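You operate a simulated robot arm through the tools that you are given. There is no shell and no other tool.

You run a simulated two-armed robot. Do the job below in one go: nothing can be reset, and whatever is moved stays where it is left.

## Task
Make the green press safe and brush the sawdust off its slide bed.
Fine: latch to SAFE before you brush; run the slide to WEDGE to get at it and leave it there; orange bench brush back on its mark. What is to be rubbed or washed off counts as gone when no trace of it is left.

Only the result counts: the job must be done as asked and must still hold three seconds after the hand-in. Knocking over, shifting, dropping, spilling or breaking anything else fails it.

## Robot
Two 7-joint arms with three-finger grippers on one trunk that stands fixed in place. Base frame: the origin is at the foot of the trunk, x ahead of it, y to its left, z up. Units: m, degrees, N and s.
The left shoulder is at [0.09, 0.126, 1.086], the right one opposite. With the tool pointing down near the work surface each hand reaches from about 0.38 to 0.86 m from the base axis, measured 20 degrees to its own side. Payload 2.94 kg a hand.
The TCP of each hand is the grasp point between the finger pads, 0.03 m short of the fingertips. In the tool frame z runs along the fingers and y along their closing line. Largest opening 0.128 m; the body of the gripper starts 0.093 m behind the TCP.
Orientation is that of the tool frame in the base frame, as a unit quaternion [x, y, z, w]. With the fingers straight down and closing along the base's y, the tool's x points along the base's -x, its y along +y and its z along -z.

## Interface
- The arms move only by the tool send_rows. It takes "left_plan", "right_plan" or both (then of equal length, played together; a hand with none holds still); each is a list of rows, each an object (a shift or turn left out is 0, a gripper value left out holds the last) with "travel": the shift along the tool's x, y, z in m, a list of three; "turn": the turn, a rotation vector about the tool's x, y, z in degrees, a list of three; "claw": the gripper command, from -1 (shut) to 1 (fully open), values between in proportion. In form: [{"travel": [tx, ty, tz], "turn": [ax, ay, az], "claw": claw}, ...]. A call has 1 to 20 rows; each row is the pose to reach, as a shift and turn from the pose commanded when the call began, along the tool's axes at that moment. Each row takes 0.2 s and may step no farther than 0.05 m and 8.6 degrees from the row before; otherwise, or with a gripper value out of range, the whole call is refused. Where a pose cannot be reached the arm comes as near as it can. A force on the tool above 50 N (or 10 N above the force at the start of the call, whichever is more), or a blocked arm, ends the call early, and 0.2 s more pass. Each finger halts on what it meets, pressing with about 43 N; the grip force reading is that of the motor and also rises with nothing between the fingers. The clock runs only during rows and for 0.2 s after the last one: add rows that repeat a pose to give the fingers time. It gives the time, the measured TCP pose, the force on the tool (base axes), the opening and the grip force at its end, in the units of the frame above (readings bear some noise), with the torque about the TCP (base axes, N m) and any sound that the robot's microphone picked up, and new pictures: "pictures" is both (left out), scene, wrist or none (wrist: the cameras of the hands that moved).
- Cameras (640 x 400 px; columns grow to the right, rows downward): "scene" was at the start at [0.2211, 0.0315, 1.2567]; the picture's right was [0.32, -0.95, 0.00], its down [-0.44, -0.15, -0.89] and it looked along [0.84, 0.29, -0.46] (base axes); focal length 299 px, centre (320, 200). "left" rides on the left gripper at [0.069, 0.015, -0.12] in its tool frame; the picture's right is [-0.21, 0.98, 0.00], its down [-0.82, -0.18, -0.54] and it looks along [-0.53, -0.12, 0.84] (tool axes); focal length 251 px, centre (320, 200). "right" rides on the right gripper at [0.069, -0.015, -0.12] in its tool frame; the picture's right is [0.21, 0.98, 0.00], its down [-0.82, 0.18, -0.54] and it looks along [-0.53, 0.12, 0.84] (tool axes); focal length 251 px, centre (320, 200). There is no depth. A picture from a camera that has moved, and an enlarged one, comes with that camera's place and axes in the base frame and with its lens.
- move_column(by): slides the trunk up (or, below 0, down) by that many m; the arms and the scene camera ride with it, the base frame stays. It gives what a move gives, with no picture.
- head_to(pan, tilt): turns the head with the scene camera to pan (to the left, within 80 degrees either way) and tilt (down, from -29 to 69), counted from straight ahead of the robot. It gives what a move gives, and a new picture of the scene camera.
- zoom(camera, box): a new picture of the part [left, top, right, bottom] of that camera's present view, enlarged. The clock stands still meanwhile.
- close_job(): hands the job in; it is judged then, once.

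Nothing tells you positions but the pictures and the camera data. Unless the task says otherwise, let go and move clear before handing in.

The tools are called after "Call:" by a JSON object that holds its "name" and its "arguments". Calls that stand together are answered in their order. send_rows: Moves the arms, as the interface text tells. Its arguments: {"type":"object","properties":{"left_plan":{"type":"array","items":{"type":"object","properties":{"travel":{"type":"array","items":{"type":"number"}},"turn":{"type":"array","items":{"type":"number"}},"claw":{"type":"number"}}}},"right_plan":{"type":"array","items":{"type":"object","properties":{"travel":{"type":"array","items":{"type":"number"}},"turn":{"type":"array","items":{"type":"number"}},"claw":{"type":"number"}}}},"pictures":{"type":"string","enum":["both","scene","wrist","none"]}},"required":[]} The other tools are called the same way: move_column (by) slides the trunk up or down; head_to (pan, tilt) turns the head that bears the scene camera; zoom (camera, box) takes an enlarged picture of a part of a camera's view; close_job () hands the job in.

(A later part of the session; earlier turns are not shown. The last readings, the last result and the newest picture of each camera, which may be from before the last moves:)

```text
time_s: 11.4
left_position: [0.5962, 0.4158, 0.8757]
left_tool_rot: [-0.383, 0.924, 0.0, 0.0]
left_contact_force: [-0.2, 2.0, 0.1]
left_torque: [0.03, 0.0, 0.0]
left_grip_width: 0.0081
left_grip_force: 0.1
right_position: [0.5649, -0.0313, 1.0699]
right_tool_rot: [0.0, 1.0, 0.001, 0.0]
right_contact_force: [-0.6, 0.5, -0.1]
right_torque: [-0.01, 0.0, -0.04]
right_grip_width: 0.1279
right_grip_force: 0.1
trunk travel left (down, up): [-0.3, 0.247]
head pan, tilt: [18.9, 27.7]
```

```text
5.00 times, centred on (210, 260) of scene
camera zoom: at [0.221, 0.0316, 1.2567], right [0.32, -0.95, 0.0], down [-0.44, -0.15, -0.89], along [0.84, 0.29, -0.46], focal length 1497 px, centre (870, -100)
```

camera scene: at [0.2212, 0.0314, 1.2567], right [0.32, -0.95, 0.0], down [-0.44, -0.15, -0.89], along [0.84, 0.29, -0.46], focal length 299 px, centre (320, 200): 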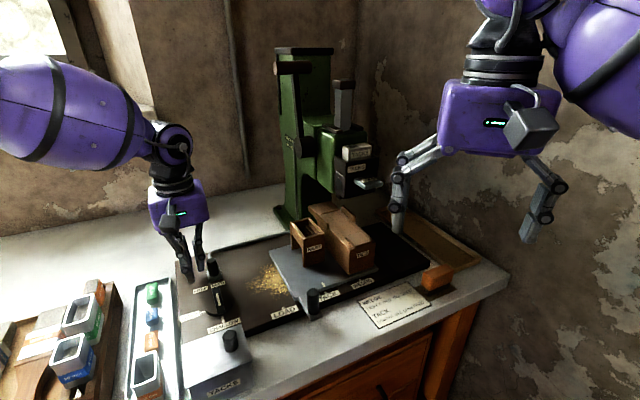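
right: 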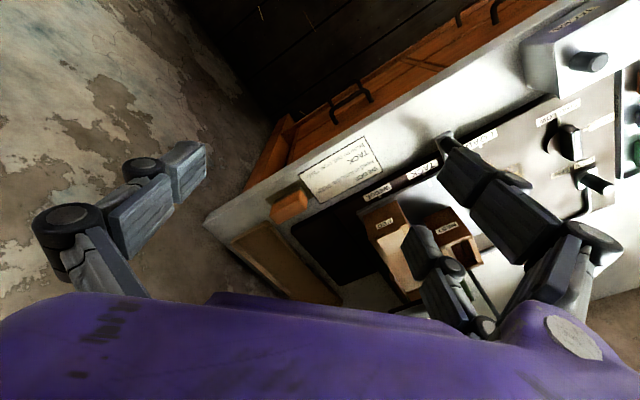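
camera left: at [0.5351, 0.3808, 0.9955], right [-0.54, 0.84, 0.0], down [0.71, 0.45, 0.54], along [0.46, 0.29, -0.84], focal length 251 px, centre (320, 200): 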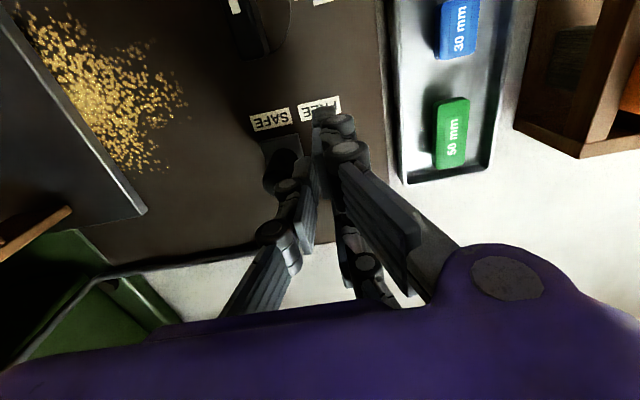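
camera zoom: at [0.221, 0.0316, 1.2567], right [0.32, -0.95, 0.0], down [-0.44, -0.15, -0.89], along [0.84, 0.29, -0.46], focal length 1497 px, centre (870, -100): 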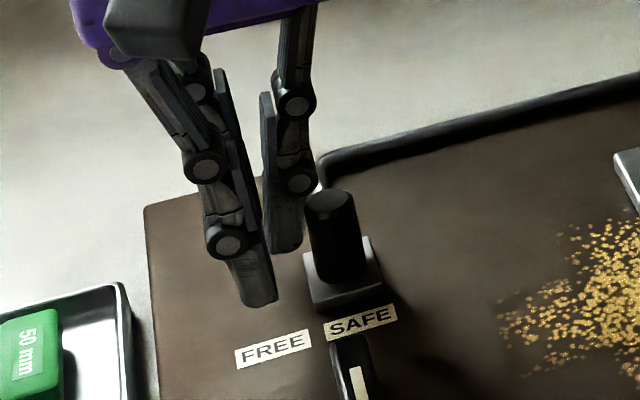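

The peg no longer moves, so the latch is at its SAFE stop. I'll back off, lift the hand and check that it stays.

Call:
{"name": "send_rows", "arguments": {"left_plan": [{"travel": [0, 0.012, 0], "claw": -0.88}, {"travel": [0, 0.014, -0.03], "claw": -0.88}, {"travel": [0, 0.014, -0.07], "claw": -0.7}, {"travel": [0, 0.014, -0.11], "claw": -0.7}], "pictures": "wrist"}}

Call:
{"name": "zoom", "arguments": {"camera": "scene", "box": [160, 220, 260, 300]}}

Call:
{"name": "zoom", "arguments": {"camera": "scene", "box": [270, 240, 390, 315]}}

```text
time_s: 12.4
left_position: [0.5843, 0.4243, 0.9873]
left_tool_rot: [-0.382, 0.924, 0.0, -0.001]
left_contact_force: [-0.8, -0.4, 0.0]
left_torque: [0.02, -0.01, 0.0]
left_grip_width: 0.0191
left_grip_force: 0.0
right_position: [0.5652, -0.0316, 1.0702]
right_tool_rot: [-0.001, 1.0, 0.0, 0.001]
right_contact_force: [-0.7, -0.6, -0.4]
right_torque: [0.01, -0.01, -0.02]
right_grip_width: 0.1279
right_grip_force: 0.1
trunk travel left (down, up): [-0.3, 0.247]
head pan, tilt: [18.9, 27.7]
camera left: at [0.5261, 0.3871, 1.1063], right [-0.54, 0.84, 0.0], down [0.71, 0.45, 0.54], along [0.46, 0.29, -0.84], focal length 251 px, centre (320, 200)
```

left: 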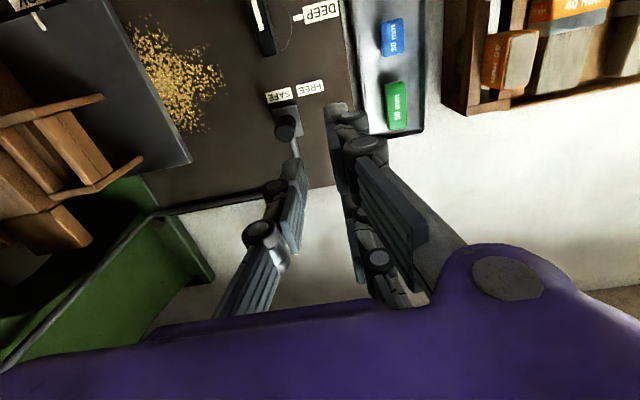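

```text
5.00 times, centred on (210, 260) of scene
camera zoom: at [0.2205, 0.031, 1.2568], right [0.32, -0.95, 0.0], down [-0.44, -0.15, -0.89], along [0.84, 0.29, -0.46], focal length 1497 px, centre (870, -100)
```

zoom: 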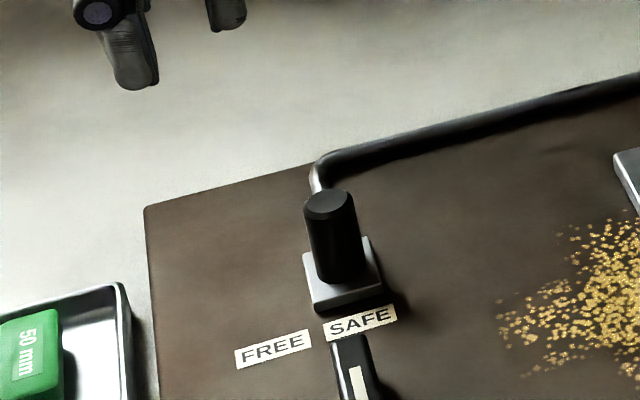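

```text
5.33 times, centred on (330, 278) of scene
camera zoom: at [0.2205, 0.031, 1.2568], right [0.32, -0.95, 0.0], down [-0.44, -0.15, -0.89], along [0.84, 0.29, -0.46], focal length 1597 px, centre (267, -213)
```

zoom: 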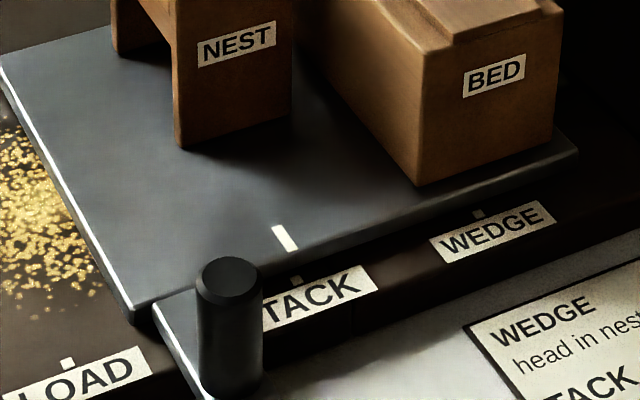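

The latch holds at SAFE. The slide knob is at about (0.579, 0.167, top 0.877). I'll move the right hand out of the way and bring the left hand over the LOAD side of the knob, to push it the same way.

Call:
{"name": "send_rows", "arguments": {"left_plan": [{"travel": [0.031, -0.0226, 0.0], "claw": -0.85}, {"travel": [0.062, -0.0453, 0.0], "claw": -0.85}, {"travel": [0.093, -0.068, 0.0], "claw": -0.85}, {"travel": [0.124, -0.0905, 0.005], "claw": -0.85}, {"travel": [0.155, -0.113, 0.015], "claw": -0.85}, {"travel": [0.1853, -0.1358, 0.027], "claw": -0.85}], "right_plan": [{"travel": [-0.009, -0.028, 0]}, {"travel": [-0.018, -0.057, 0]}, {"travel": [-0.027, -0.085, 0]}, {"travel": [-0.036, -0.113, 0]}, {"travel": [-0.045, -0.142, 0]}, {"travel": [-0.055, -0.17, 0]}], "pictures": "both"}}

Call:
{"name": "zoom", "arguments": {"camera": "left", "box": [200, 60, 400, 220]}}

Call:
{"name": "zoom", "arguments": {"camera": "scene", "box": [230, 200, 380, 320]}}

```text
time_s: 13.8
left_position: [0.5516, 0.1987, 0.9606]
left_tool_rot: [-0.383, 0.924, 0.0, 0.0]
left_contact_force: [0.5, -0.6, -0.1]
left_torque: [0.05, 0.04, 0.0]
left_grip_width: 0.0096
left_grip_force: 0.0
right_position: [0.6193, -0.2029, 1.0707]
right_tool_rot: [0.0, 1.0, 0.001, 0.0]
right_contact_force: [-0.3, 0.1, -0.3]
right_torque: [0.03, 0.01, 0.0]
right_grip_width: 0.1277
right_grip_force: 0.1
trunk travel left (down, up): [-0.3, 0.247]
head pan, tilt: [18.9, 27.7]
camera scene: at [0.2215, 0.0304, 1.2566], right [0.32, -0.95, 0.0], down [-0.44, -0.15, -0.89], along [0.84, 0.29, -0.46], focal length 299 px, centre (320, 200)
camera right: at [0.5492, -0.2169, 1.1888], right [-0.21, 0.98, 0.0], down [0.82, 0.18, 0.54], along [0.53, 0.12, -0.84], focal length 251 px, centre (320, 200)
camera left: at [0.4932, 0.1599, 1.0808], right [-0.54, 0.84, 0.0], down [0.71, 0.45, 0.54], along [0.46, 0.29, -0.84], focal length 251 px, centre (320, 200)
```

scene: 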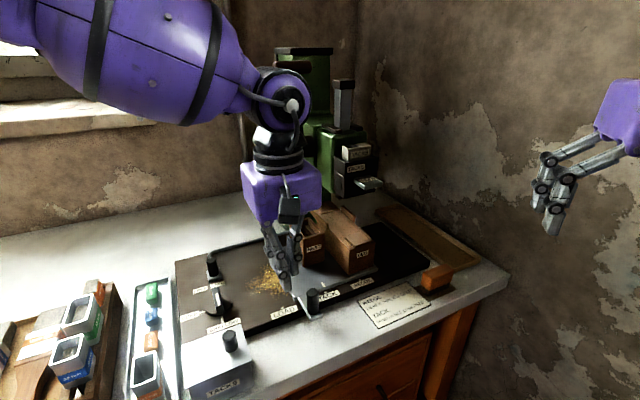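
right: 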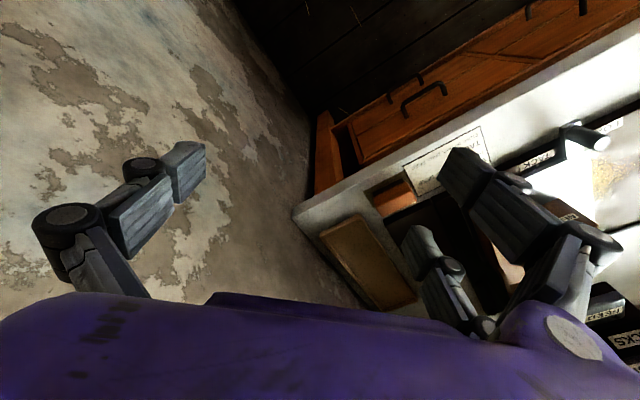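
left: 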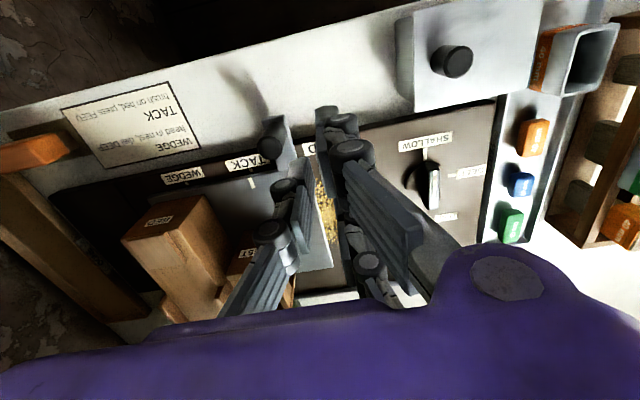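

```text
2.50 times, centred on (300, 140) of left
camera zoom: at [0.4932, 0.1599, 1.0808], right [-0.54, 0.84, 0.0], down [0.71, 0.45, 0.54], along [0.46, 0.29, -0.84], focal length 629 px, centre (370, 350)
```

zoom: 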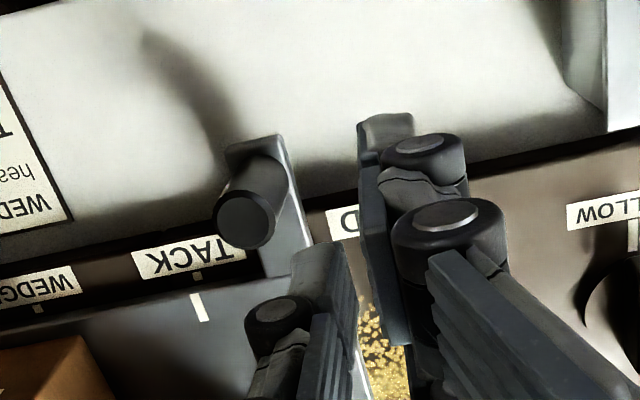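

```text
3.33 times, centred on (305, 260) of scene
camera zoom: at [0.2215, 0.0304, 1.2566], right [0.32, -0.95, 0.0], down [-0.44, -0.15, -0.89], along [0.84, 0.29, -0.46], focal length 998 px, centre (370, 0)
```

zoom: 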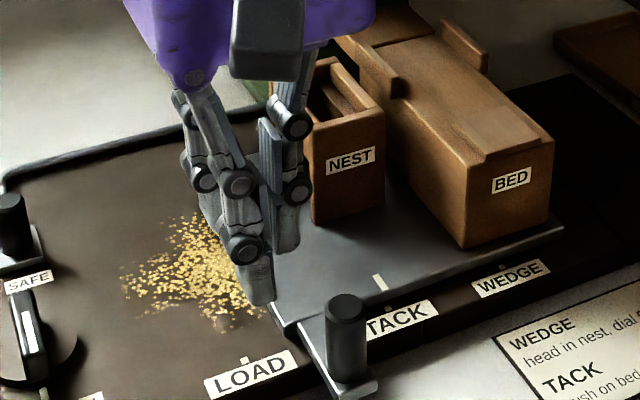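

The hand is aligned with the knob in depth. I'll lower beside it.

Call:
{"name": "send_rows", "arguments": {"left_plan": [{"travel": [0, 0, 0.03], "claw": -0.85}, {"travel": [0, 0, 0.06], "claw": -0.85}, {"travel": [0, 0, 0.084], "claw": -0.85}], "pictures": "none"}}

Call:
{"name": "zoom", "arguments": {"camera": "left", "box": [200, 60, 400, 220]}}

Call:
{"name": "zoom", "arguments": {"camera": "scene", "box": [230, 220, 380, 330]}}

```text
time_s: 14.6
left_position: [0.5511, 0.1987, 0.8741]
left_tool_rot: [-0.383, 0.924, 0.0, 0.0]
left_contact_force: [-0.6, -0.2, -0.2]
left_torque: [0.02, 0.05, 0.0]
left_grip_width: 0.0096
left_grip_force: 0.0
right_position: [0.6183, -0.2013, 1.0705]
right_tool_rot: [0.0, 1.0, 0.0, 0.0]
right_contact_force: [0.7, 0.1, 0.3]
right_torque: [0.03, 0.0, 0.0]
right_grip_width: 0.1281
right_grip_force: 0.1
trunk travel left (down, up): [-0.3, 0.247]
head pan, tilt: [18.9, 27.7]
```

```text
2.50 times, centred on (300, 140) of left
camera zoom: at [0.4927, 0.1602, 0.994], right [-0.54, 0.84, 0.0], down [0.71, 0.45, 0.54], along [0.46, 0.29, -0.84], focal length 629 px, centre (370, 350)
```

zoom: 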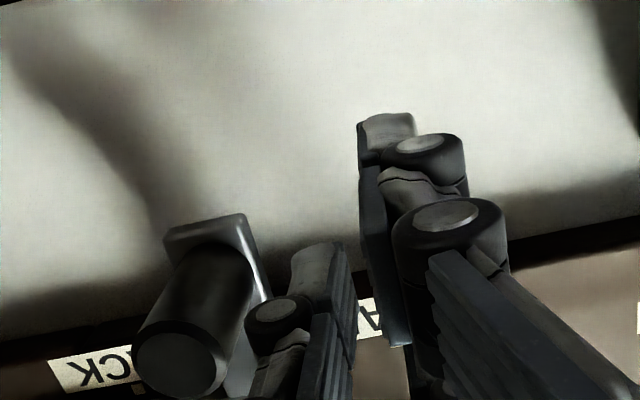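

```text
3.64 times, centred on (305, 275) of scene
camera zoom: at [0.2216, 0.0314, 1.2566], right [0.32, -0.95, 0.0], down [-0.44, -0.15, -0.89], along [0.84, 0.29, -0.46], focal length 1089 px, centre (374, -73)
```

zoom: 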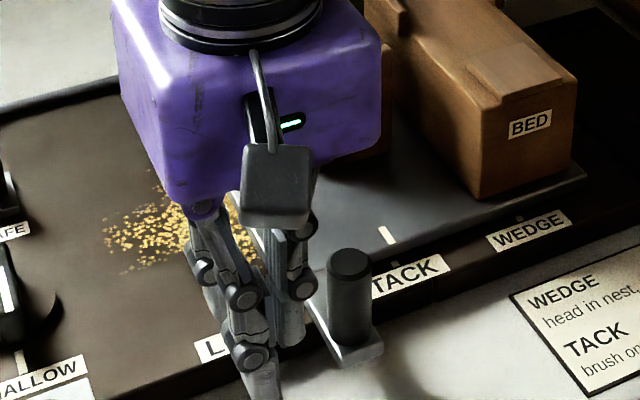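

Ready to push. I'll first run most of the way toward WEDGE.

Call:
{"name": "send_rows", "arguments": {"left_plan": [{"travel": [0, -0.008, 0], "claw": -0.85}, {"travel": [0, -0.016, 0], "claw": -0.85}, {"travel": [0, -0.024, 0], "claw": -0.85}, {"travel": [0, -0.032, 0], "claw": -0.85}, {"travel": [0, -0.04, 0], "claw": -0.85}, {"travel": [0, -0.048, 0], "claw": -0.85}, {"travel": [0, -0.056, 0], "claw": -0.85}], "pictures": "scene"}}

Call:
{"name": "zoom", "arguments": {"camera": "scene", "box": [250, 220, 400, 330]}}

Call:
{"name": "zoom", "arguments": {"camera": "left", "box": [160, 60, 400, 260]}}

```text
time_s: 16.2
left_position: [0.5911, 0.1597, 0.8737]
left_tool_rot: [-0.383, 0.924, 0.0, 0.0]
left_contact_force: [0.0, 0.4, -0.4]
left_torque: [0.05, 0.01, 0.03]
left_grip_width: 0.0092
left_grip_force: 0.1
right_position: [0.6177, -0.1995, 1.0699]
right_tool_rot: [0.0, 1.0, 0.0, -0.001]
right_contact_force: [-0.3, 0.3, -0.2]
right_torque: [0.01, 0.02, 0.0]
right_grip_width: 0.1281
right_grip_force: 0.1
trunk travel left (down, up): [-0.3, 0.247]
head pan, tilt: [18.9, 27.7]
camera scene: at [0.2213, 0.0316, 1.2566], right [0.32, -0.95, 0.0], down [-0.44, -0.15, -0.89], along [0.84, 0.29, -0.46], focal length 299 px, centre (320, 200)
```

scene: 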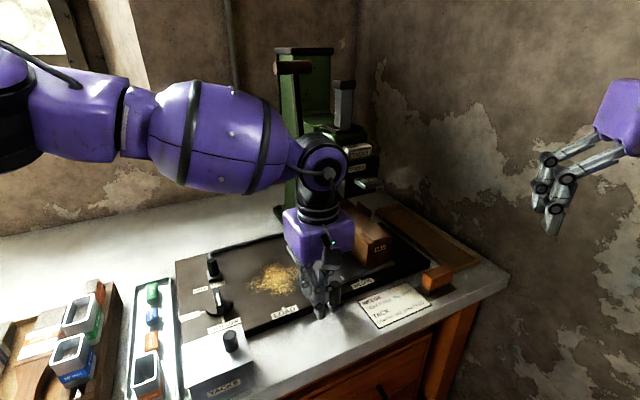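

```text
3.64 times, centred on (325, 275) of scene
camera zoom: at [0.2213, 0.0316, 1.2566], right [0.32, -0.95, 0.0], down [-0.44, -0.15, -0.89], along [0.84, 0.29, -0.46], focal length 1089 px, centre (302, -73)
```

zoom: 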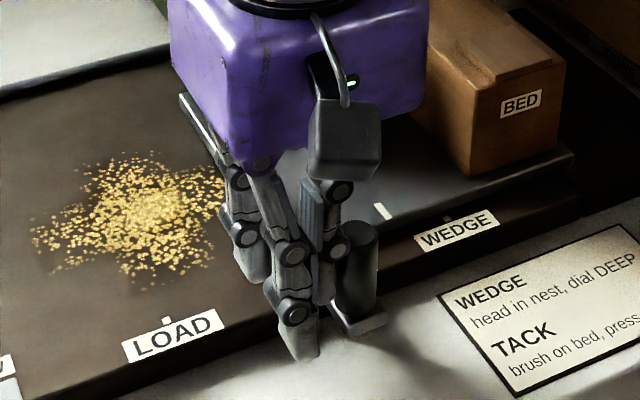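

```text
2.00 times, centred on (280, 160) of left
camera zoom: at [0.532, 0.1217, 0.9941], right [-0.54, 0.84, 0.0], down [0.71, 0.45, 0.54], along [0.45, 0.29, -0.84], focal length 503 px, centre (400, 280)
```

zoom: 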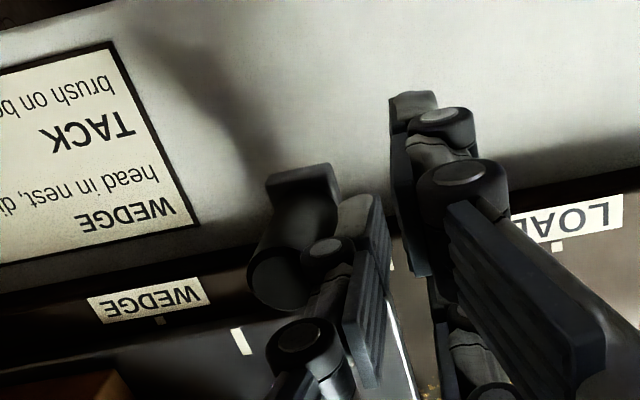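

The slide moves freely and about 38 mm remain to the WEDGE tick. I'll push 30 mm more, then check.

Call:
{"name": "send_rows", "arguments": {"left_plan": [{"travel": [0, -0.008, 0], "claw": -0.85}, {"travel": [0, -0.016, 0], "claw": -0.85}, {"travel": [0, -0.023, 0], "claw": -0.85}, {"travel": [0, -0.03, 0], "claw": -0.85}], "pictures": "none"}}

Call:
{"name": "zoom", "arguments": {"camera": "scene", "box": [310, 230, 410, 320]}}

Call:
{"name": "zoom", "arguments": {"camera": "left", "box": [160, 60, 400, 260]}}

```text
time_s: 17.2
left_position: [0.597, 0.1539, 0.8746]
left_tool_rot: [-0.383, 0.924, 0.0, 0.0]
left_contact_force: [0.2, -0.3, -0.1]
left_torque: [0.0, -0.01, -0.02]
left_grip_width: 0.0094
left_grip_force: 0.0
left hand out of reach, approached as far as the arm can: row 2, 3, 4
right_position: [0.6183, -0.2008, 1.0707]
right_tool_rot: [-0.001, 1.0, 0.0, 0.0]
right_contact_force: [-0.3, -0.4, 1.0]
right_torque: [0.02, -0.01, 0.03]
right_grip_width: 0.1282
right_grip_force: 0.2
trunk travel left (down, up): [-0.3, 0.247]
head pan, tilt: [18.9, 27.7]
```

```text
4.44 times, centred on (360, 275) of scene
camera zoom: at [0.221, 0.0314, 1.2567], right [0.32, -0.95, 0.0], down [-0.44, -0.15, -0.89], along [0.84, 0.29, -0.46], focal length 1330 px, centre (142, -133)
```

zoom: 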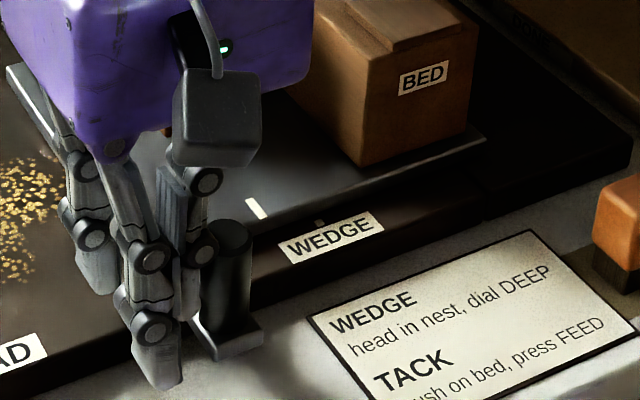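

```text
2.00 times, centred on (280, 160) of left
camera zoom: at [0.5374, 0.1163, 0.9946], right [-0.54, 0.84, 0.0], down [0.71, 0.45, 0.54], along [0.46, 0.29, -0.84], focal length 503 px, centre (400, 280)
```

zoom: 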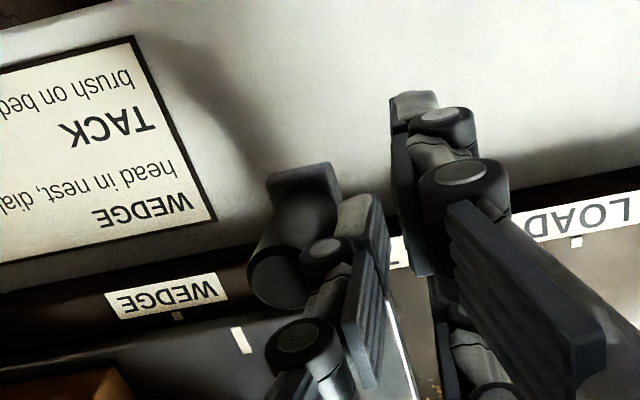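

The left wrist reached its limit about 30 mm short. I'll back off slightly, then turn the hand toward its comfortable yaw and finish the push.

Call:
{"name": "send_rows", "arguments": {"left_plan": [{"travel": [0, 0.025, 0], "claw": -0.85}], "pictures": "none"}}

```text
time_s: 17.6
left_position: [0.5777, 0.1739, 0.8757]
left_tool_rot: [-0.382, 0.924, 0.0, 0.001]
left_contact_force: [0.6, -0.1, 0.7]
left_torque: [-0.03, -0.07, -0.02]
left_grip_width: 0.0095
left_grip_force: 0.1
right_position: [0.6177, -0.2002, 1.0704]
right_tool_rot: [0.0, 1.0, 0.0, 0.001]
right_contact_force: [-0.9, 0.6, -0.2]
right_torque: [0.01, -0.04, 0.01]
right_grip_width: 0.128
right_grip_force: 0.1
trunk travel left (down, up): [-0.3, 0.247]
head pan, tilt: [18.9, 27.7]
```

The commanded pose follows the reached one. I'll now yaw the hand +30°, lift it 8 mm for clearance over the slide edge, and approach the knob again.

Call:
{"name": "send_rows", "arguments": {"left_plan": [{"travel": [-0.003, 0, -0.004], "turn": [0, 0, 7.5], "claw": -0.85}, {"travel": [-0.006, -0.003, -0.008], "turn": [0, 0, 15], "claw": -0.85}, {"travel": [-0.009, -0.008, -0.008], "turn": [0, 0, 22.5], "claw": -0.85}, {"travel": [-0.012, -0.014, -0.008], "turn": [0, 0, 30], "claw": -0.85}], "pictures": "none"}}

Call:
{"name": "zoom", "arguments": {"camera": "scene", "box": [290, 230, 390, 320]}}

Call:
{"name": "zoom", "arguments": {"camera": "left", "box": [160, 60, 400, 260]}}

```text
time_s: 18.6
left_position: [0.5967, 0.1705, 0.8848]
left_tool_rot: [-0.13, 0.992, 0.0, 0.0]
left_contact_force: [0.5, 0.2, 0.4]
left_torque: [0.01, 0.0, 0.0]
left_grip_width: 0.0096
left_grip_force: 0.0
right_position: [0.618, -0.2002, 1.0706]
right_tool_rot: [0.0, 1.0, 0.0, 0.0]
right_contact_force: [0.2, 0.0, 0.3]
right_torque: [-0.02, 0.04, -0.01]
right_grip_width: 0.128
right_grip_force: 0.0
trunk travel left (down, up): [-0.3, 0.247]
head pan, tilt: [18.9, 27.7]
```

```text
4.44 times, centred on (340, 275) of scene
camera zoom: at [0.2214, 0.0316, 1.2566], right [0.32, -0.95, 0.0], down [-0.44, -0.15, -0.89], along [0.84, 0.29, -0.46], focal length 1330 px, centre (231, -133)
```

zoom: 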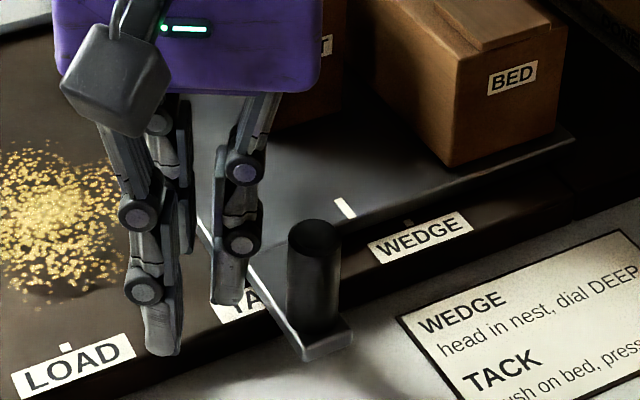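

```text
2.00 times, centred on (280, 160) of left
camera zoom: at [0.5267, 0.1686, 1.0034], right [-0.04, 1.0, 0.0], down [0.84, 0.04, 0.54], along [0.54, 0.02, -0.84], focal length 503 px, centre (400, 280)
```

zoom: 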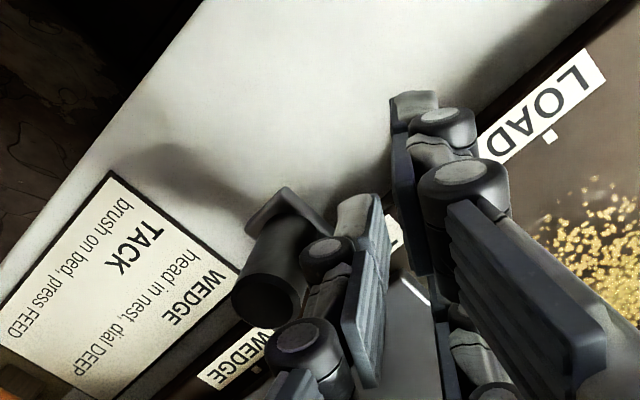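

The hand now has reach margin. I'll push along the slide direction (in tool axes: −0.5, −0.866) most of the remaining way.

Call:
{"name": "send_rows", "arguments": {"left_plan": [{"travel": [-0.004, -0.0069, 0.003], "claw": -0.85}, {"travel": [-0.008, -0.0139, 0.003], "claw": -0.85}, {"travel": [-0.012, -0.0208, 0.003], "claw": -0.85}, {"travel": [-0.016, -0.0277, 0.003], "claw": -0.85}], "pictures": "none"}}

Call:
{"name": "zoom", "arguments": {"camera": "scene", "box": [310, 230, 410, 320]}}

Call:
{"name": "zoom", "arguments": {"camera": "left", "box": [160, 60, 400, 260]}}

```text
time_s: 19.6
left_position: [0.6086, 0.1611, 0.8815]
left_tool_rot: [-0.132, 0.991, 0.0, 0.0]
left_contact_force: [0.4, 0.0, 0.0]
left_torque: [-0.01, -0.01, -0.01]
left_grip_width: 0.0094
left_grip_force: 0.0
left hand out of reach, approached as far as the arm can: row 3, 4
right_position: [0.6181, -0.2004, 1.0707]
right_tool_rot: [0.0, 1.0, 0.0, 0.0]
right_contact_force: [-0.2, 0.6, 0.4]
right_torque: [0.01, -0.01, 0.01]
right_grip_width: 0.128
right_grip_force: 0.0
trunk travel left (down, up): [-0.3, 0.247]
head pan, tilt: [18.9, 27.7]
```

```text
4.44 times, centred on (360, 275) of scene
camera zoom: at [0.2213, 0.0316, 1.2566], right [0.32, -0.95, 0.0], down [-0.44, -0.15, -0.89], along [0.84, 0.29, -0.46], focal length 1330 px, centre (142, -133)
```

zoom: 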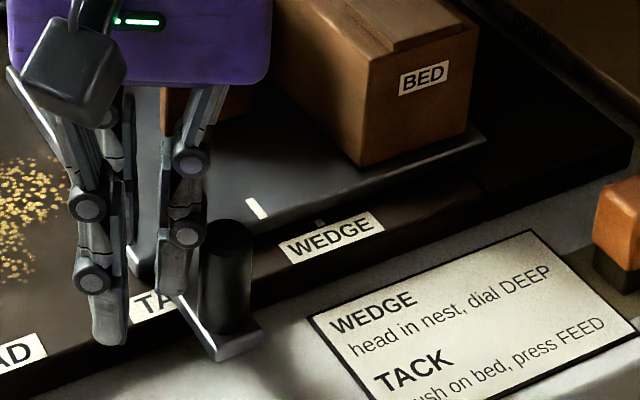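

```text
2.00 times, centred on (280, 160) of left
camera zoom: at [0.5378, 0.158, 1.0012], right [-0.05, 1.0, 0.0], down [0.84, 0.04, 0.54], along [0.54, 0.03, -0.84], focal length 503 px, centre (400, 280)
```

zoom: 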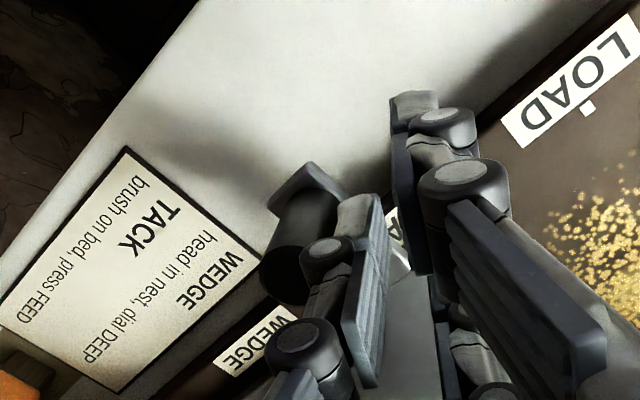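

The left arm can't get further inward here, with about 28 mm still to go. I'll retract it and test the right arm's inward reach, since it must also get the brush to the dust.

Call:
{"name": "send_rows", "arguments": {"left_plan": [{"travel": [0.01, 0.017, 0]}, {"travel": [0.012, 0.02, -0.04]}, {"travel": [0.014, 0.03, -0.085]}, {"travel": [0.03, 0.065, -0.11]}, {"travel": [0.045, 0.105, -0.13]}, {"travel": [0.06, 0.145, -0.15]}, {"travel": [0.075, 0.185, -0.17]}, {"travel": [0.09, 0.22, -0.2]}, {"travel": [0.0965, 0.2526, -0.2185]}], "pictures": "scene"}}

Call:
{"name": "zoom", "arguments": {"camera": "scene", "box": [230, 230, 410, 330]}}

Call:
{"name": "zoom", "arguments": {"camera": "right", "box": [280, 80, 640, 400]}}

```text
time_s: 21.6
left_position: [0.4498, 0.3816, 1.0975]
left_tool_rot: [-0.131, 0.991, 0.0, 0.0]
left_contact_force: [0.8, 0.8, -0.2]
left_torque: [-0.02, 0.02, 0.01]
left_grip_width: 0.0096
left_grip_force: 0.1
right_position: [0.6177, -0.1987, 1.0703]
right_tool_rot: [-0.001, 1.0, 0.0, 0.0]
right_contact_force: [-1.0, -0.5, 1.2]
right_torque: [-0.03, 0.02, 0.01]
right_grip_width: 0.1278
right_grip_force: 0.0
trunk travel left (down, up): [-0.3, 0.247]
head pan, tilt: [18.9, 27.7]
camera scene: at [0.2211, 0.0323, 1.2567], right [0.32, -0.95, 0.0], down [-0.44, -0.15, -0.89], along [0.84, 0.29, -0.46], focal length 299 px, centre (320, 200)
```

scene: 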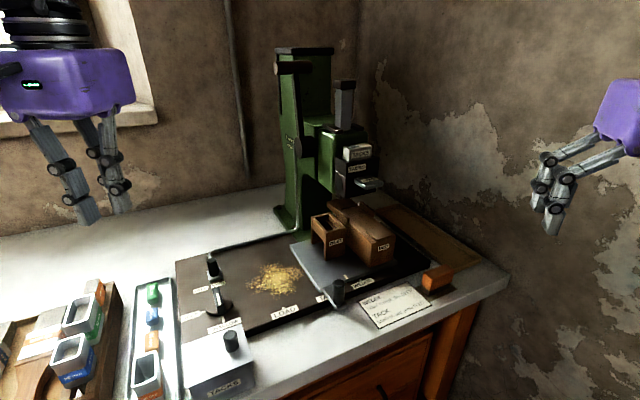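

```text
3.56 times, centred on (320, 280) of scene
camera zoom: at [0.2211, 0.0323, 1.2567], right [0.32, -0.95, 0.0], down [-0.44, -0.15, -0.89], along [0.84, 0.29, -0.46], focal length 1064 px, centre (320, -84)
```

zoom: 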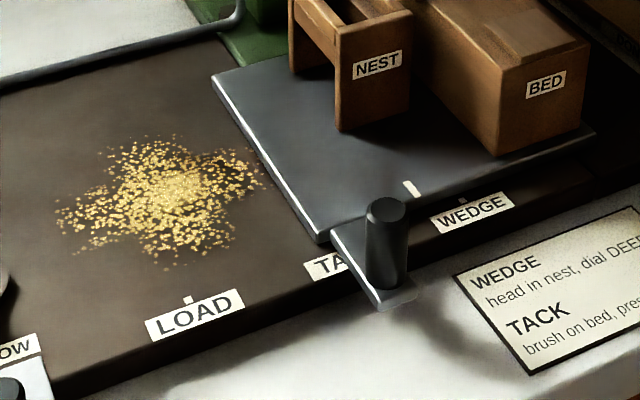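

```text
1.25 times, centred on (460, 240) of right
camera zoom: at [0.5486, -0.2147, 1.1894], right [-0.21, 0.98, 0.0], down [0.82, 0.18, 0.54], along [0.53, 0.12, -0.84], focal length 314 px, centre (145, 150)
```

zoom: 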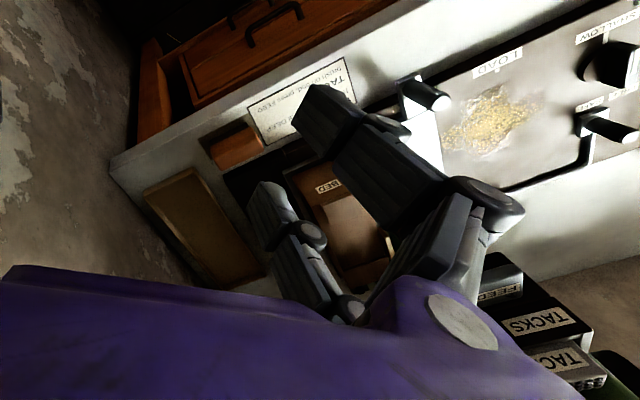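

The dust is almost fully exposed; the slide still needs about 28 mm. I'll swing the right hand inward and yawed, well above the bench, to test its reach.

Call:
{"name": "send_rows", "arguments": {"right_plan": [{"travel": [0.007, 0.037, 0.0], "turn": [0, 0, -5.6], "claw": 0.0}, {"travel": [0.014, 0.075, 0.005], "turn": [0, 0, -11.2], "claw": -0.5}, {"travel": [0.022, 0.112, 0.015], "turn": [0, 0, -16.9], "claw": -0.85}, {"travel": [0.029, 0.15, 0.025], "turn": [0, 0, -22.5], "claw": -0.85}, {"travel": [0.036, 0.187, 0.035], "turn": [0, 0, -28.1], "claw": -0.85}, {"travel": [0.043, 0.224, 0.045], "turn": [0, 0, -33.7], "claw": -0.85}, {"travel": [0.051, 0.262, 0.055], "turn": [0, 0, -39.4], "claw": -0.85}, {"travel": [0.058, 0.299, 0.07], "turn": [0, 0, -45], "claw": -0.85}], "pictures": "both"}}

```text
time_s: 23.4
left_position: [0.4509, 0.3811, 1.0972]
left_tool_rot: [-0.13, 0.991, -0.001, 0.0]
left_contact_force: [0.6, 0.7, -0.9]
left_torque: [-0.01, 0.03, 0.02]
left_grip_width: 0.0096
left_grip_force: 0.1
right_position: [0.562, 0.0997, 1.0025]
right_tool_rot: [-0.384, 0.923, -0.001, 0.0]
right_contact_force: [0.3, -0.2, 0.2]
right_torque: [-0.05, 0.0, -0.01]
right_grip_width: 0.0097
right_grip_force: 0.0
trunk travel left (down, up): [-0.3, 0.247]
head pan, tilt: [18.9, 27.7]
camera scene: at [0.2212, 0.0324, 1.2566], right [0.32, -0.95, 0.0], down [-0.44, -0.15, -0.89], along [0.84, 0.29, -0.46], focal length 299 px, centre (320, 200)
camera right: at [0.523, 0.0401, 1.1209], right [-0.84, 0.54, 0.0], down [0.45, 0.71, 0.54], along [0.29, 0.46, -0.84], focal length 251 px, centre (320, 200)
```

scene: 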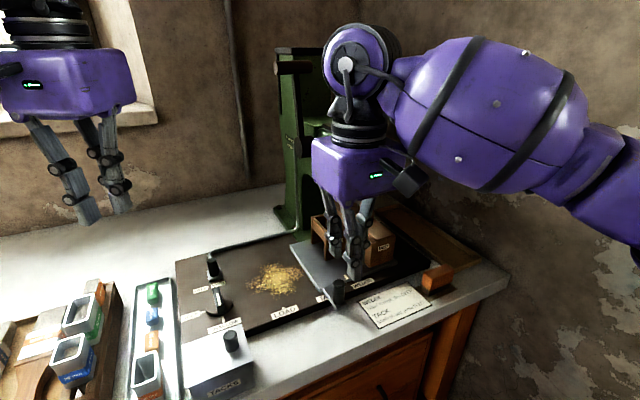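
right: 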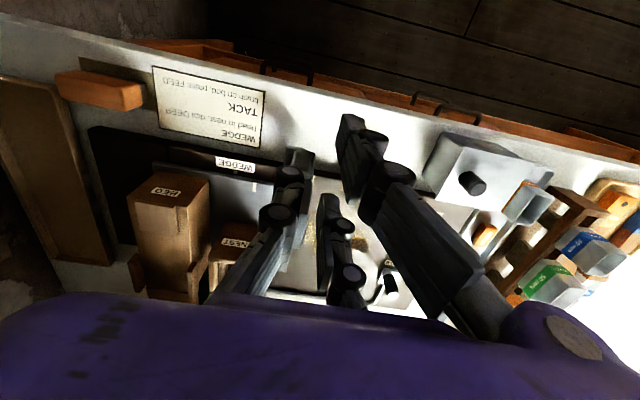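

The right arm reaches inward comfortably. I'll place it over the LOAD side of the knob.

Call:
{"name": "send_rows", "arguments": {"right_plan": [{"travel": [-0.02, 0.009, 0.01], "claw": -0.85}, {"travel": [-0.041, 0.018, 0.025], "claw": -0.85}, {"travel": [-0.061, 0.0262, 0.045], "claw": -0.85}], "pictures": "wrist"}}

Call:
{"name": "zoom", "arguments": {"camera": "right", "box": [200, 60, 400, 220]}}

Call:
{"name": "zoom", "arguments": {"camera": "scene", "box": [270, 220, 420, 330]}}

```text
time_s: 24.2
left_position: [0.4494, 0.3809, 1.0987]
left_tool_rot: [-0.13, 0.991, 0.0, 0.0]
left_contact_force: [-0.7, 0.1, -0.1]
left_torque: [-0.03, 0.02, -0.01]
left_grip_width: 0.0094
left_grip_force: 0.1
right_position: [0.5862, 0.1624, 0.9541]
right_tool_rot: [-0.382, 0.924, -0.001, 0.0]
right_contact_force: [0.0, 0.5, 0.0]
right_torque: [-0.03, 0.01, 0.01]
right_grip_width: 0.0094
right_grip_force: 0.0
trunk travel left (down, up): [-0.3, 0.247]
head pan, tilt: [18.9, 27.7]
camera right: at [0.5474, 0.1027, 1.0728], right [-0.84, 0.54, 0.0], down [0.45, 0.71, 0.54], along [0.29, 0.46, -0.84], focal length 251 px, centre (320, 200)
```

right: 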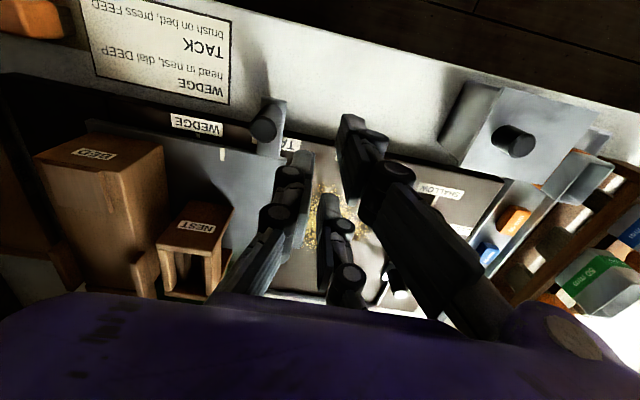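

```text
2.50 times, centred on (300, 140) of right
camera zoom: at [0.5474, 0.1027, 1.0728], right [-0.84, 0.54, 0.0], down [0.45, 0.71, 0.54], along [0.29, 0.46, -0.84], focal length 629 px, centre (370, 350)
```

zoom: 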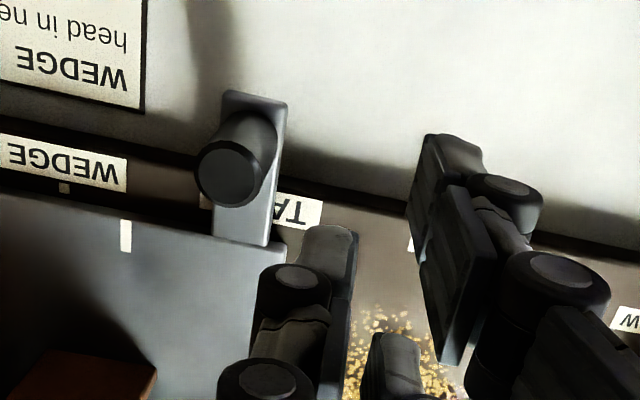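

```text
3.64 times, centred on (345, 275) of scene
camera zoom: at [0.2214, 0.0324, 1.2566], right [0.32, -0.95, 0.0], down [-0.44, -0.15, -0.89], along [0.84, 0.29, -0.46], focal length 1089 px, centre (229, -73)
```

zoom: 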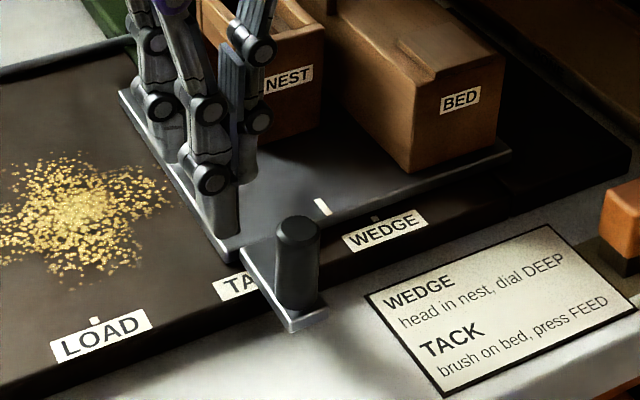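

Aligned (knob at E=0.344, F=0.528; hand at F=0.529). I'll lower and push about 30 mm along the slide, then check against the tick.

Call:
{"name": "send_rows", "arguments": {"right_plan": [{"travel": [0, 0, 0.03], "claw": -0.85}, {"travel": [0, 0, 0.06], "claw": -0.85}, {"travel": [0, 0, 0.077], "claw": -0.85}, {"travel": [0, -0.008, 0.077], "claw": -0.85}, {"travel": [0, -0.016, 0.077], "claw": -0.85}, {"travel": [0, -0.023, 0.077], "claw": -0.85}, {"travel": [0, -0.03, 0.077], "claw": -0.85}], "pictures": "none"}}

Call:
{"name": "zoom", "arguments": {"camera": "scene", "box": [310, 230, 410, 320]}}

Call:
{"name": "zoom", "arguments": {"camera": "right", "box": [160, 60, 400, 260]}}

```text
time_s: 25.8
left_position: [0.4493, 0.3807, 1.0986]
left_tool_rot: [-0.131, 0.991, 0.001, -0.001]
left_contact_force: [-1.2, 0.2, -0.2]
left_torque: [0.0, 0.0, -0.03]
left_grip_width: 0.0095
left_grip_force: 0.1
right_position: [0.6081, 0.1383, 0.879]
right_tool_rot: [-0.383, 0.924, 0.0, 0.0]
right_contact_force: [-0.8, -0.4, 0.2]
right_torque: [-0.02, -0.06, 0.0]
right_grip_width: 0.0092
right_grip_force: 0.1
trunk travel left (down, up): [-0.3, 0.247]
head pan, tilt: [18.9, 27.7]
```

```text
4.44 times, centred on (360, 275) of scene
camera zoom: at [0.2211, 0.0314, 1.2567], right [0.32, -0.95, 0.0], down [-0.44, -0.15, -0.89], along [0.84, 0.29, -0.46], focal length 1330 px, centre (142, -133)
```

zoom: 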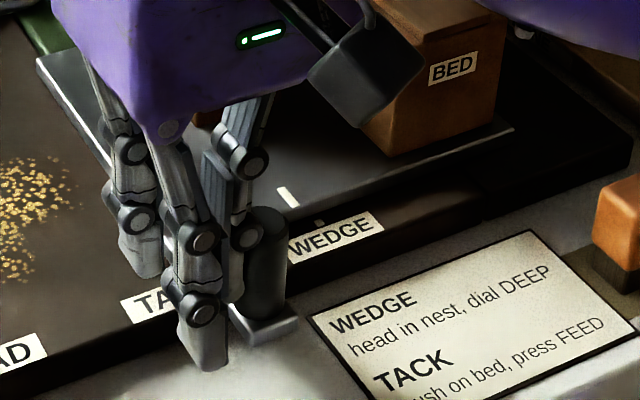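

```text
2.00 times, centred on (280, 160) of right
camera zoom: at [0.5688, 0.0795, 0.9973], right [-0.84, 0.54, 0.0], down [0.45, 0.71, 0.54], along [0.29, 0.46, -0.84], focal length 503 px, centre (400, 280)
```

zoom: 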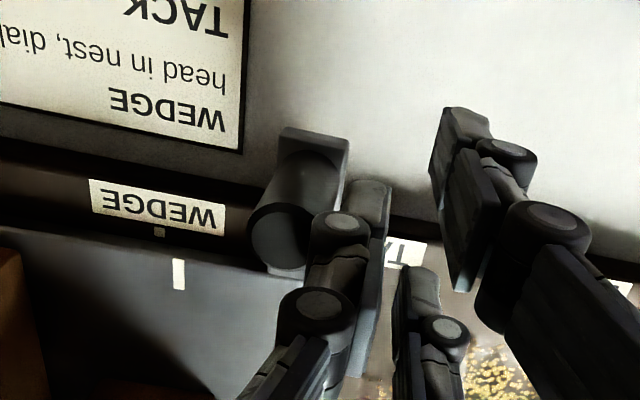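

About 10 mm remain to the WEDGE tick. I'll push 8 mm and recheck.

Call:
{"name": "send_rows", "arguments": {"right_plan": [{"travel": [0, -0.004, 0], "claw": -0.85}, {"travel": [0, -0.008, 0], "claw": -0.85}], "pictures": "none"}}

Call:
{"name": "zoom", "arguments": {"camera": "scene", "box": [340, 250, 390, 290]}}

Call:
{"name": "zoom", "arguments": {"camera": "right", "box": [160, 120, 320, 240]}}

```text
time_s: 26.4
left_position: [0.4503, 0.3801, 1.0977]
left_tool_rot: [-0.13, 0.991, 0.0, -0.001]
left_contact_force: [0.0, 0.8, 0.0]
left_torque: [0.01, -0.03, -0.01]
left_grip_width: 0.0095
left_grip_force: 0.0
right_position: [0.6128, 0.1331, 0.8778]
right_tool_rot: [-0.383, 0.924, -0.001, 0.0]
right_contact_force: [-0.4, 0.0, -1.2]
right_torque: [-0.02, 0.01, 0.0]
right_grip_width: 0.0096
right_grip_force: 0.0
trunk travel left (down, up): [-0.3, 0.247]
head pan, tilt: [18.9, 27.7]
```

```text
10.00 times, centred on (365, 270) of scene
camera zoom: at [0.221, 0.0315, 1.2567], right [0.32, -0.95, 0.0], down [-0.44, -0.15, -0.89], along [0.84, 0.29, -0.46], focal length 2994 px, centre (-130, -500)
```

zoom: 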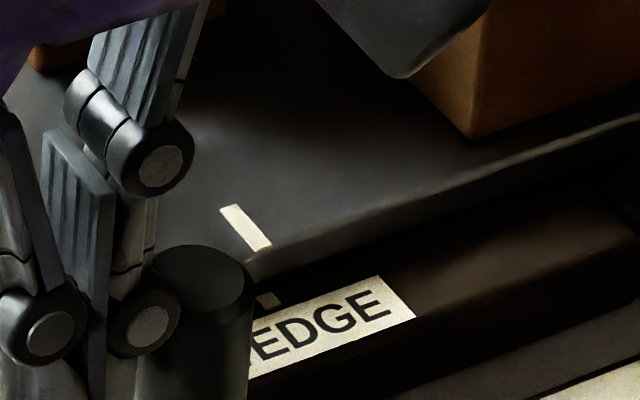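

```text
3.33 times, centred on (240, 180) of right
camera zoom: at [0.5743, 0.0741, 0.9961], right [-0.84, 0.54, 0.0], down [0.45, 0.71, 0.54], along [0.29, 0.46, -0.84], focal length 838 px, centre (587, 267)
```

zoom: 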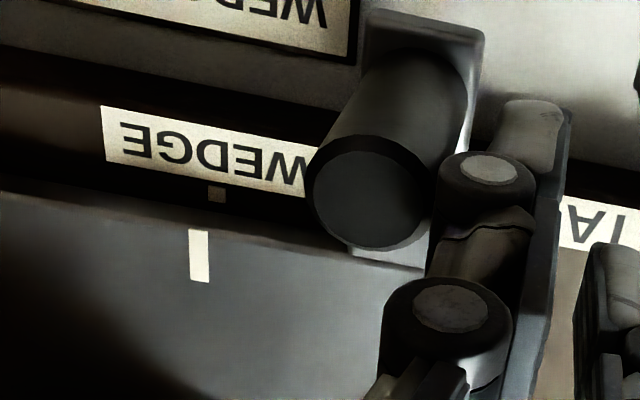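

The stripe and the WEDGE tick now line up within about a millimetre. I'll back the hand off, lift it and verify without obstruction.

Call:
{"name": "send_rows", "arguments": {"right_plan": [{"travel": [0, 0.015, 0], "claw": -0.85}, {"travel": [0, 0.017, -0.04], "claw": -0.85}, {"travel": [0.01, 0.017, -0.085], "claw": -0.6}, {"travel": [0.03, 0.0, -0.12], "claw": -0.2}], "pictures": "scene"}}

Call:
{"name": "zoom", "arguments": {"camera": "scene", "box": [340, 250, 390, 290]}}

Call:
{"name": "zoom", "arguments": {"camera": "right", "box": [120, 60, 320, 220]}}

```text
time_s: 27.4
left_position: [0.4494, 0.3792, 1.0987]
left_tool_rot: [-0.13, 0.991, 0.001, 0.0]
left_contact_force: [0.1, -0.5, 0.1]
left_torque: [0.03, 0.02, 0.02]
left_grip_width: 0.0097
left_grip_force: 0.0
right_position: [0.5902, 0.1124, 0.999]
right_tool_rot: [-0.383, 0.924, 0.0, 0.001]
right_contact_force: [-1.2, -0.3, 0.2]
right_torque: [0.04, -0.02, -0.01]
right_grip_width: 0.0511
right_grip_force: 0.0
trunk travel left (down, up): [-0.3, 0.247]
head pan, tilt: [18.9, 27.7]
camera scene: at [0.2207, 0.0305, 1.2568], right [0.32, -0.95, 0.0], down [-0.44, -0.15, -0.89], along [0.84, 0.29, -0.46], focal length 299 px, centre (320, 200)
```

scene: 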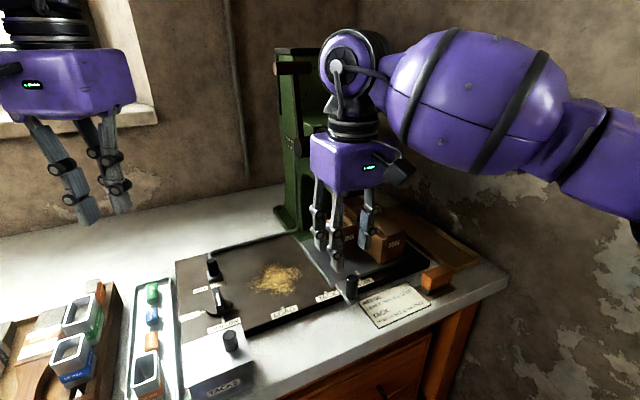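

```text
10.00 times, centred on (365, 270) of scene
camera zoom: at [0.2207, 0.0305, 1.2568], right [0.32, -0.95, 0.0], down [-0.44, -0.15, -0.89], along [0.84, 0.29, -0.46], focal length 2994 px, centre (-130, -500)
```

zoom: 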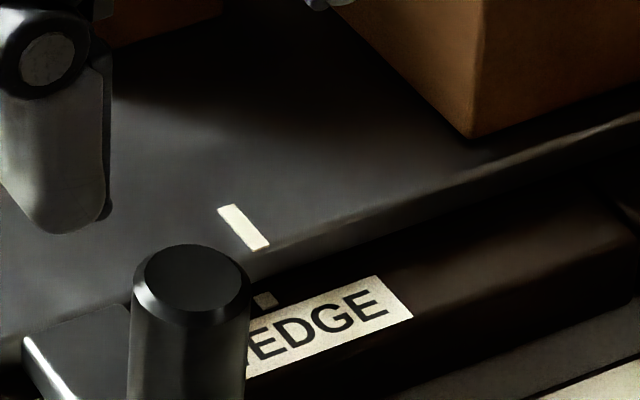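

```text
2.50 times, centred on (220, 140) of right
camera zoom: at [0.5521, 0.0519, 1.1175], right [-0.84, 0.54, 0.0], down [0.45, 0.71, 0.54], along [0.29, 0.46, -0.84], focal length 629 px, centre (570, 350)
```

zoom: 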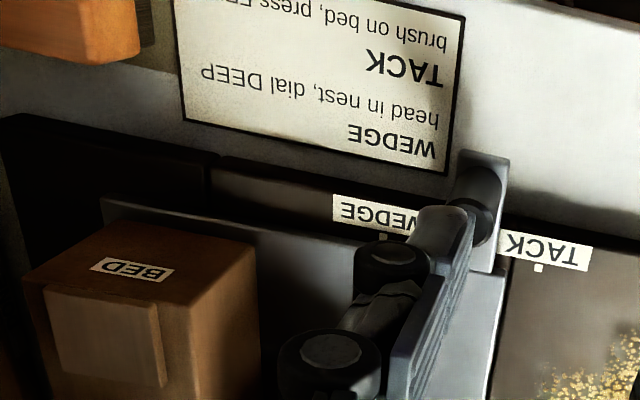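

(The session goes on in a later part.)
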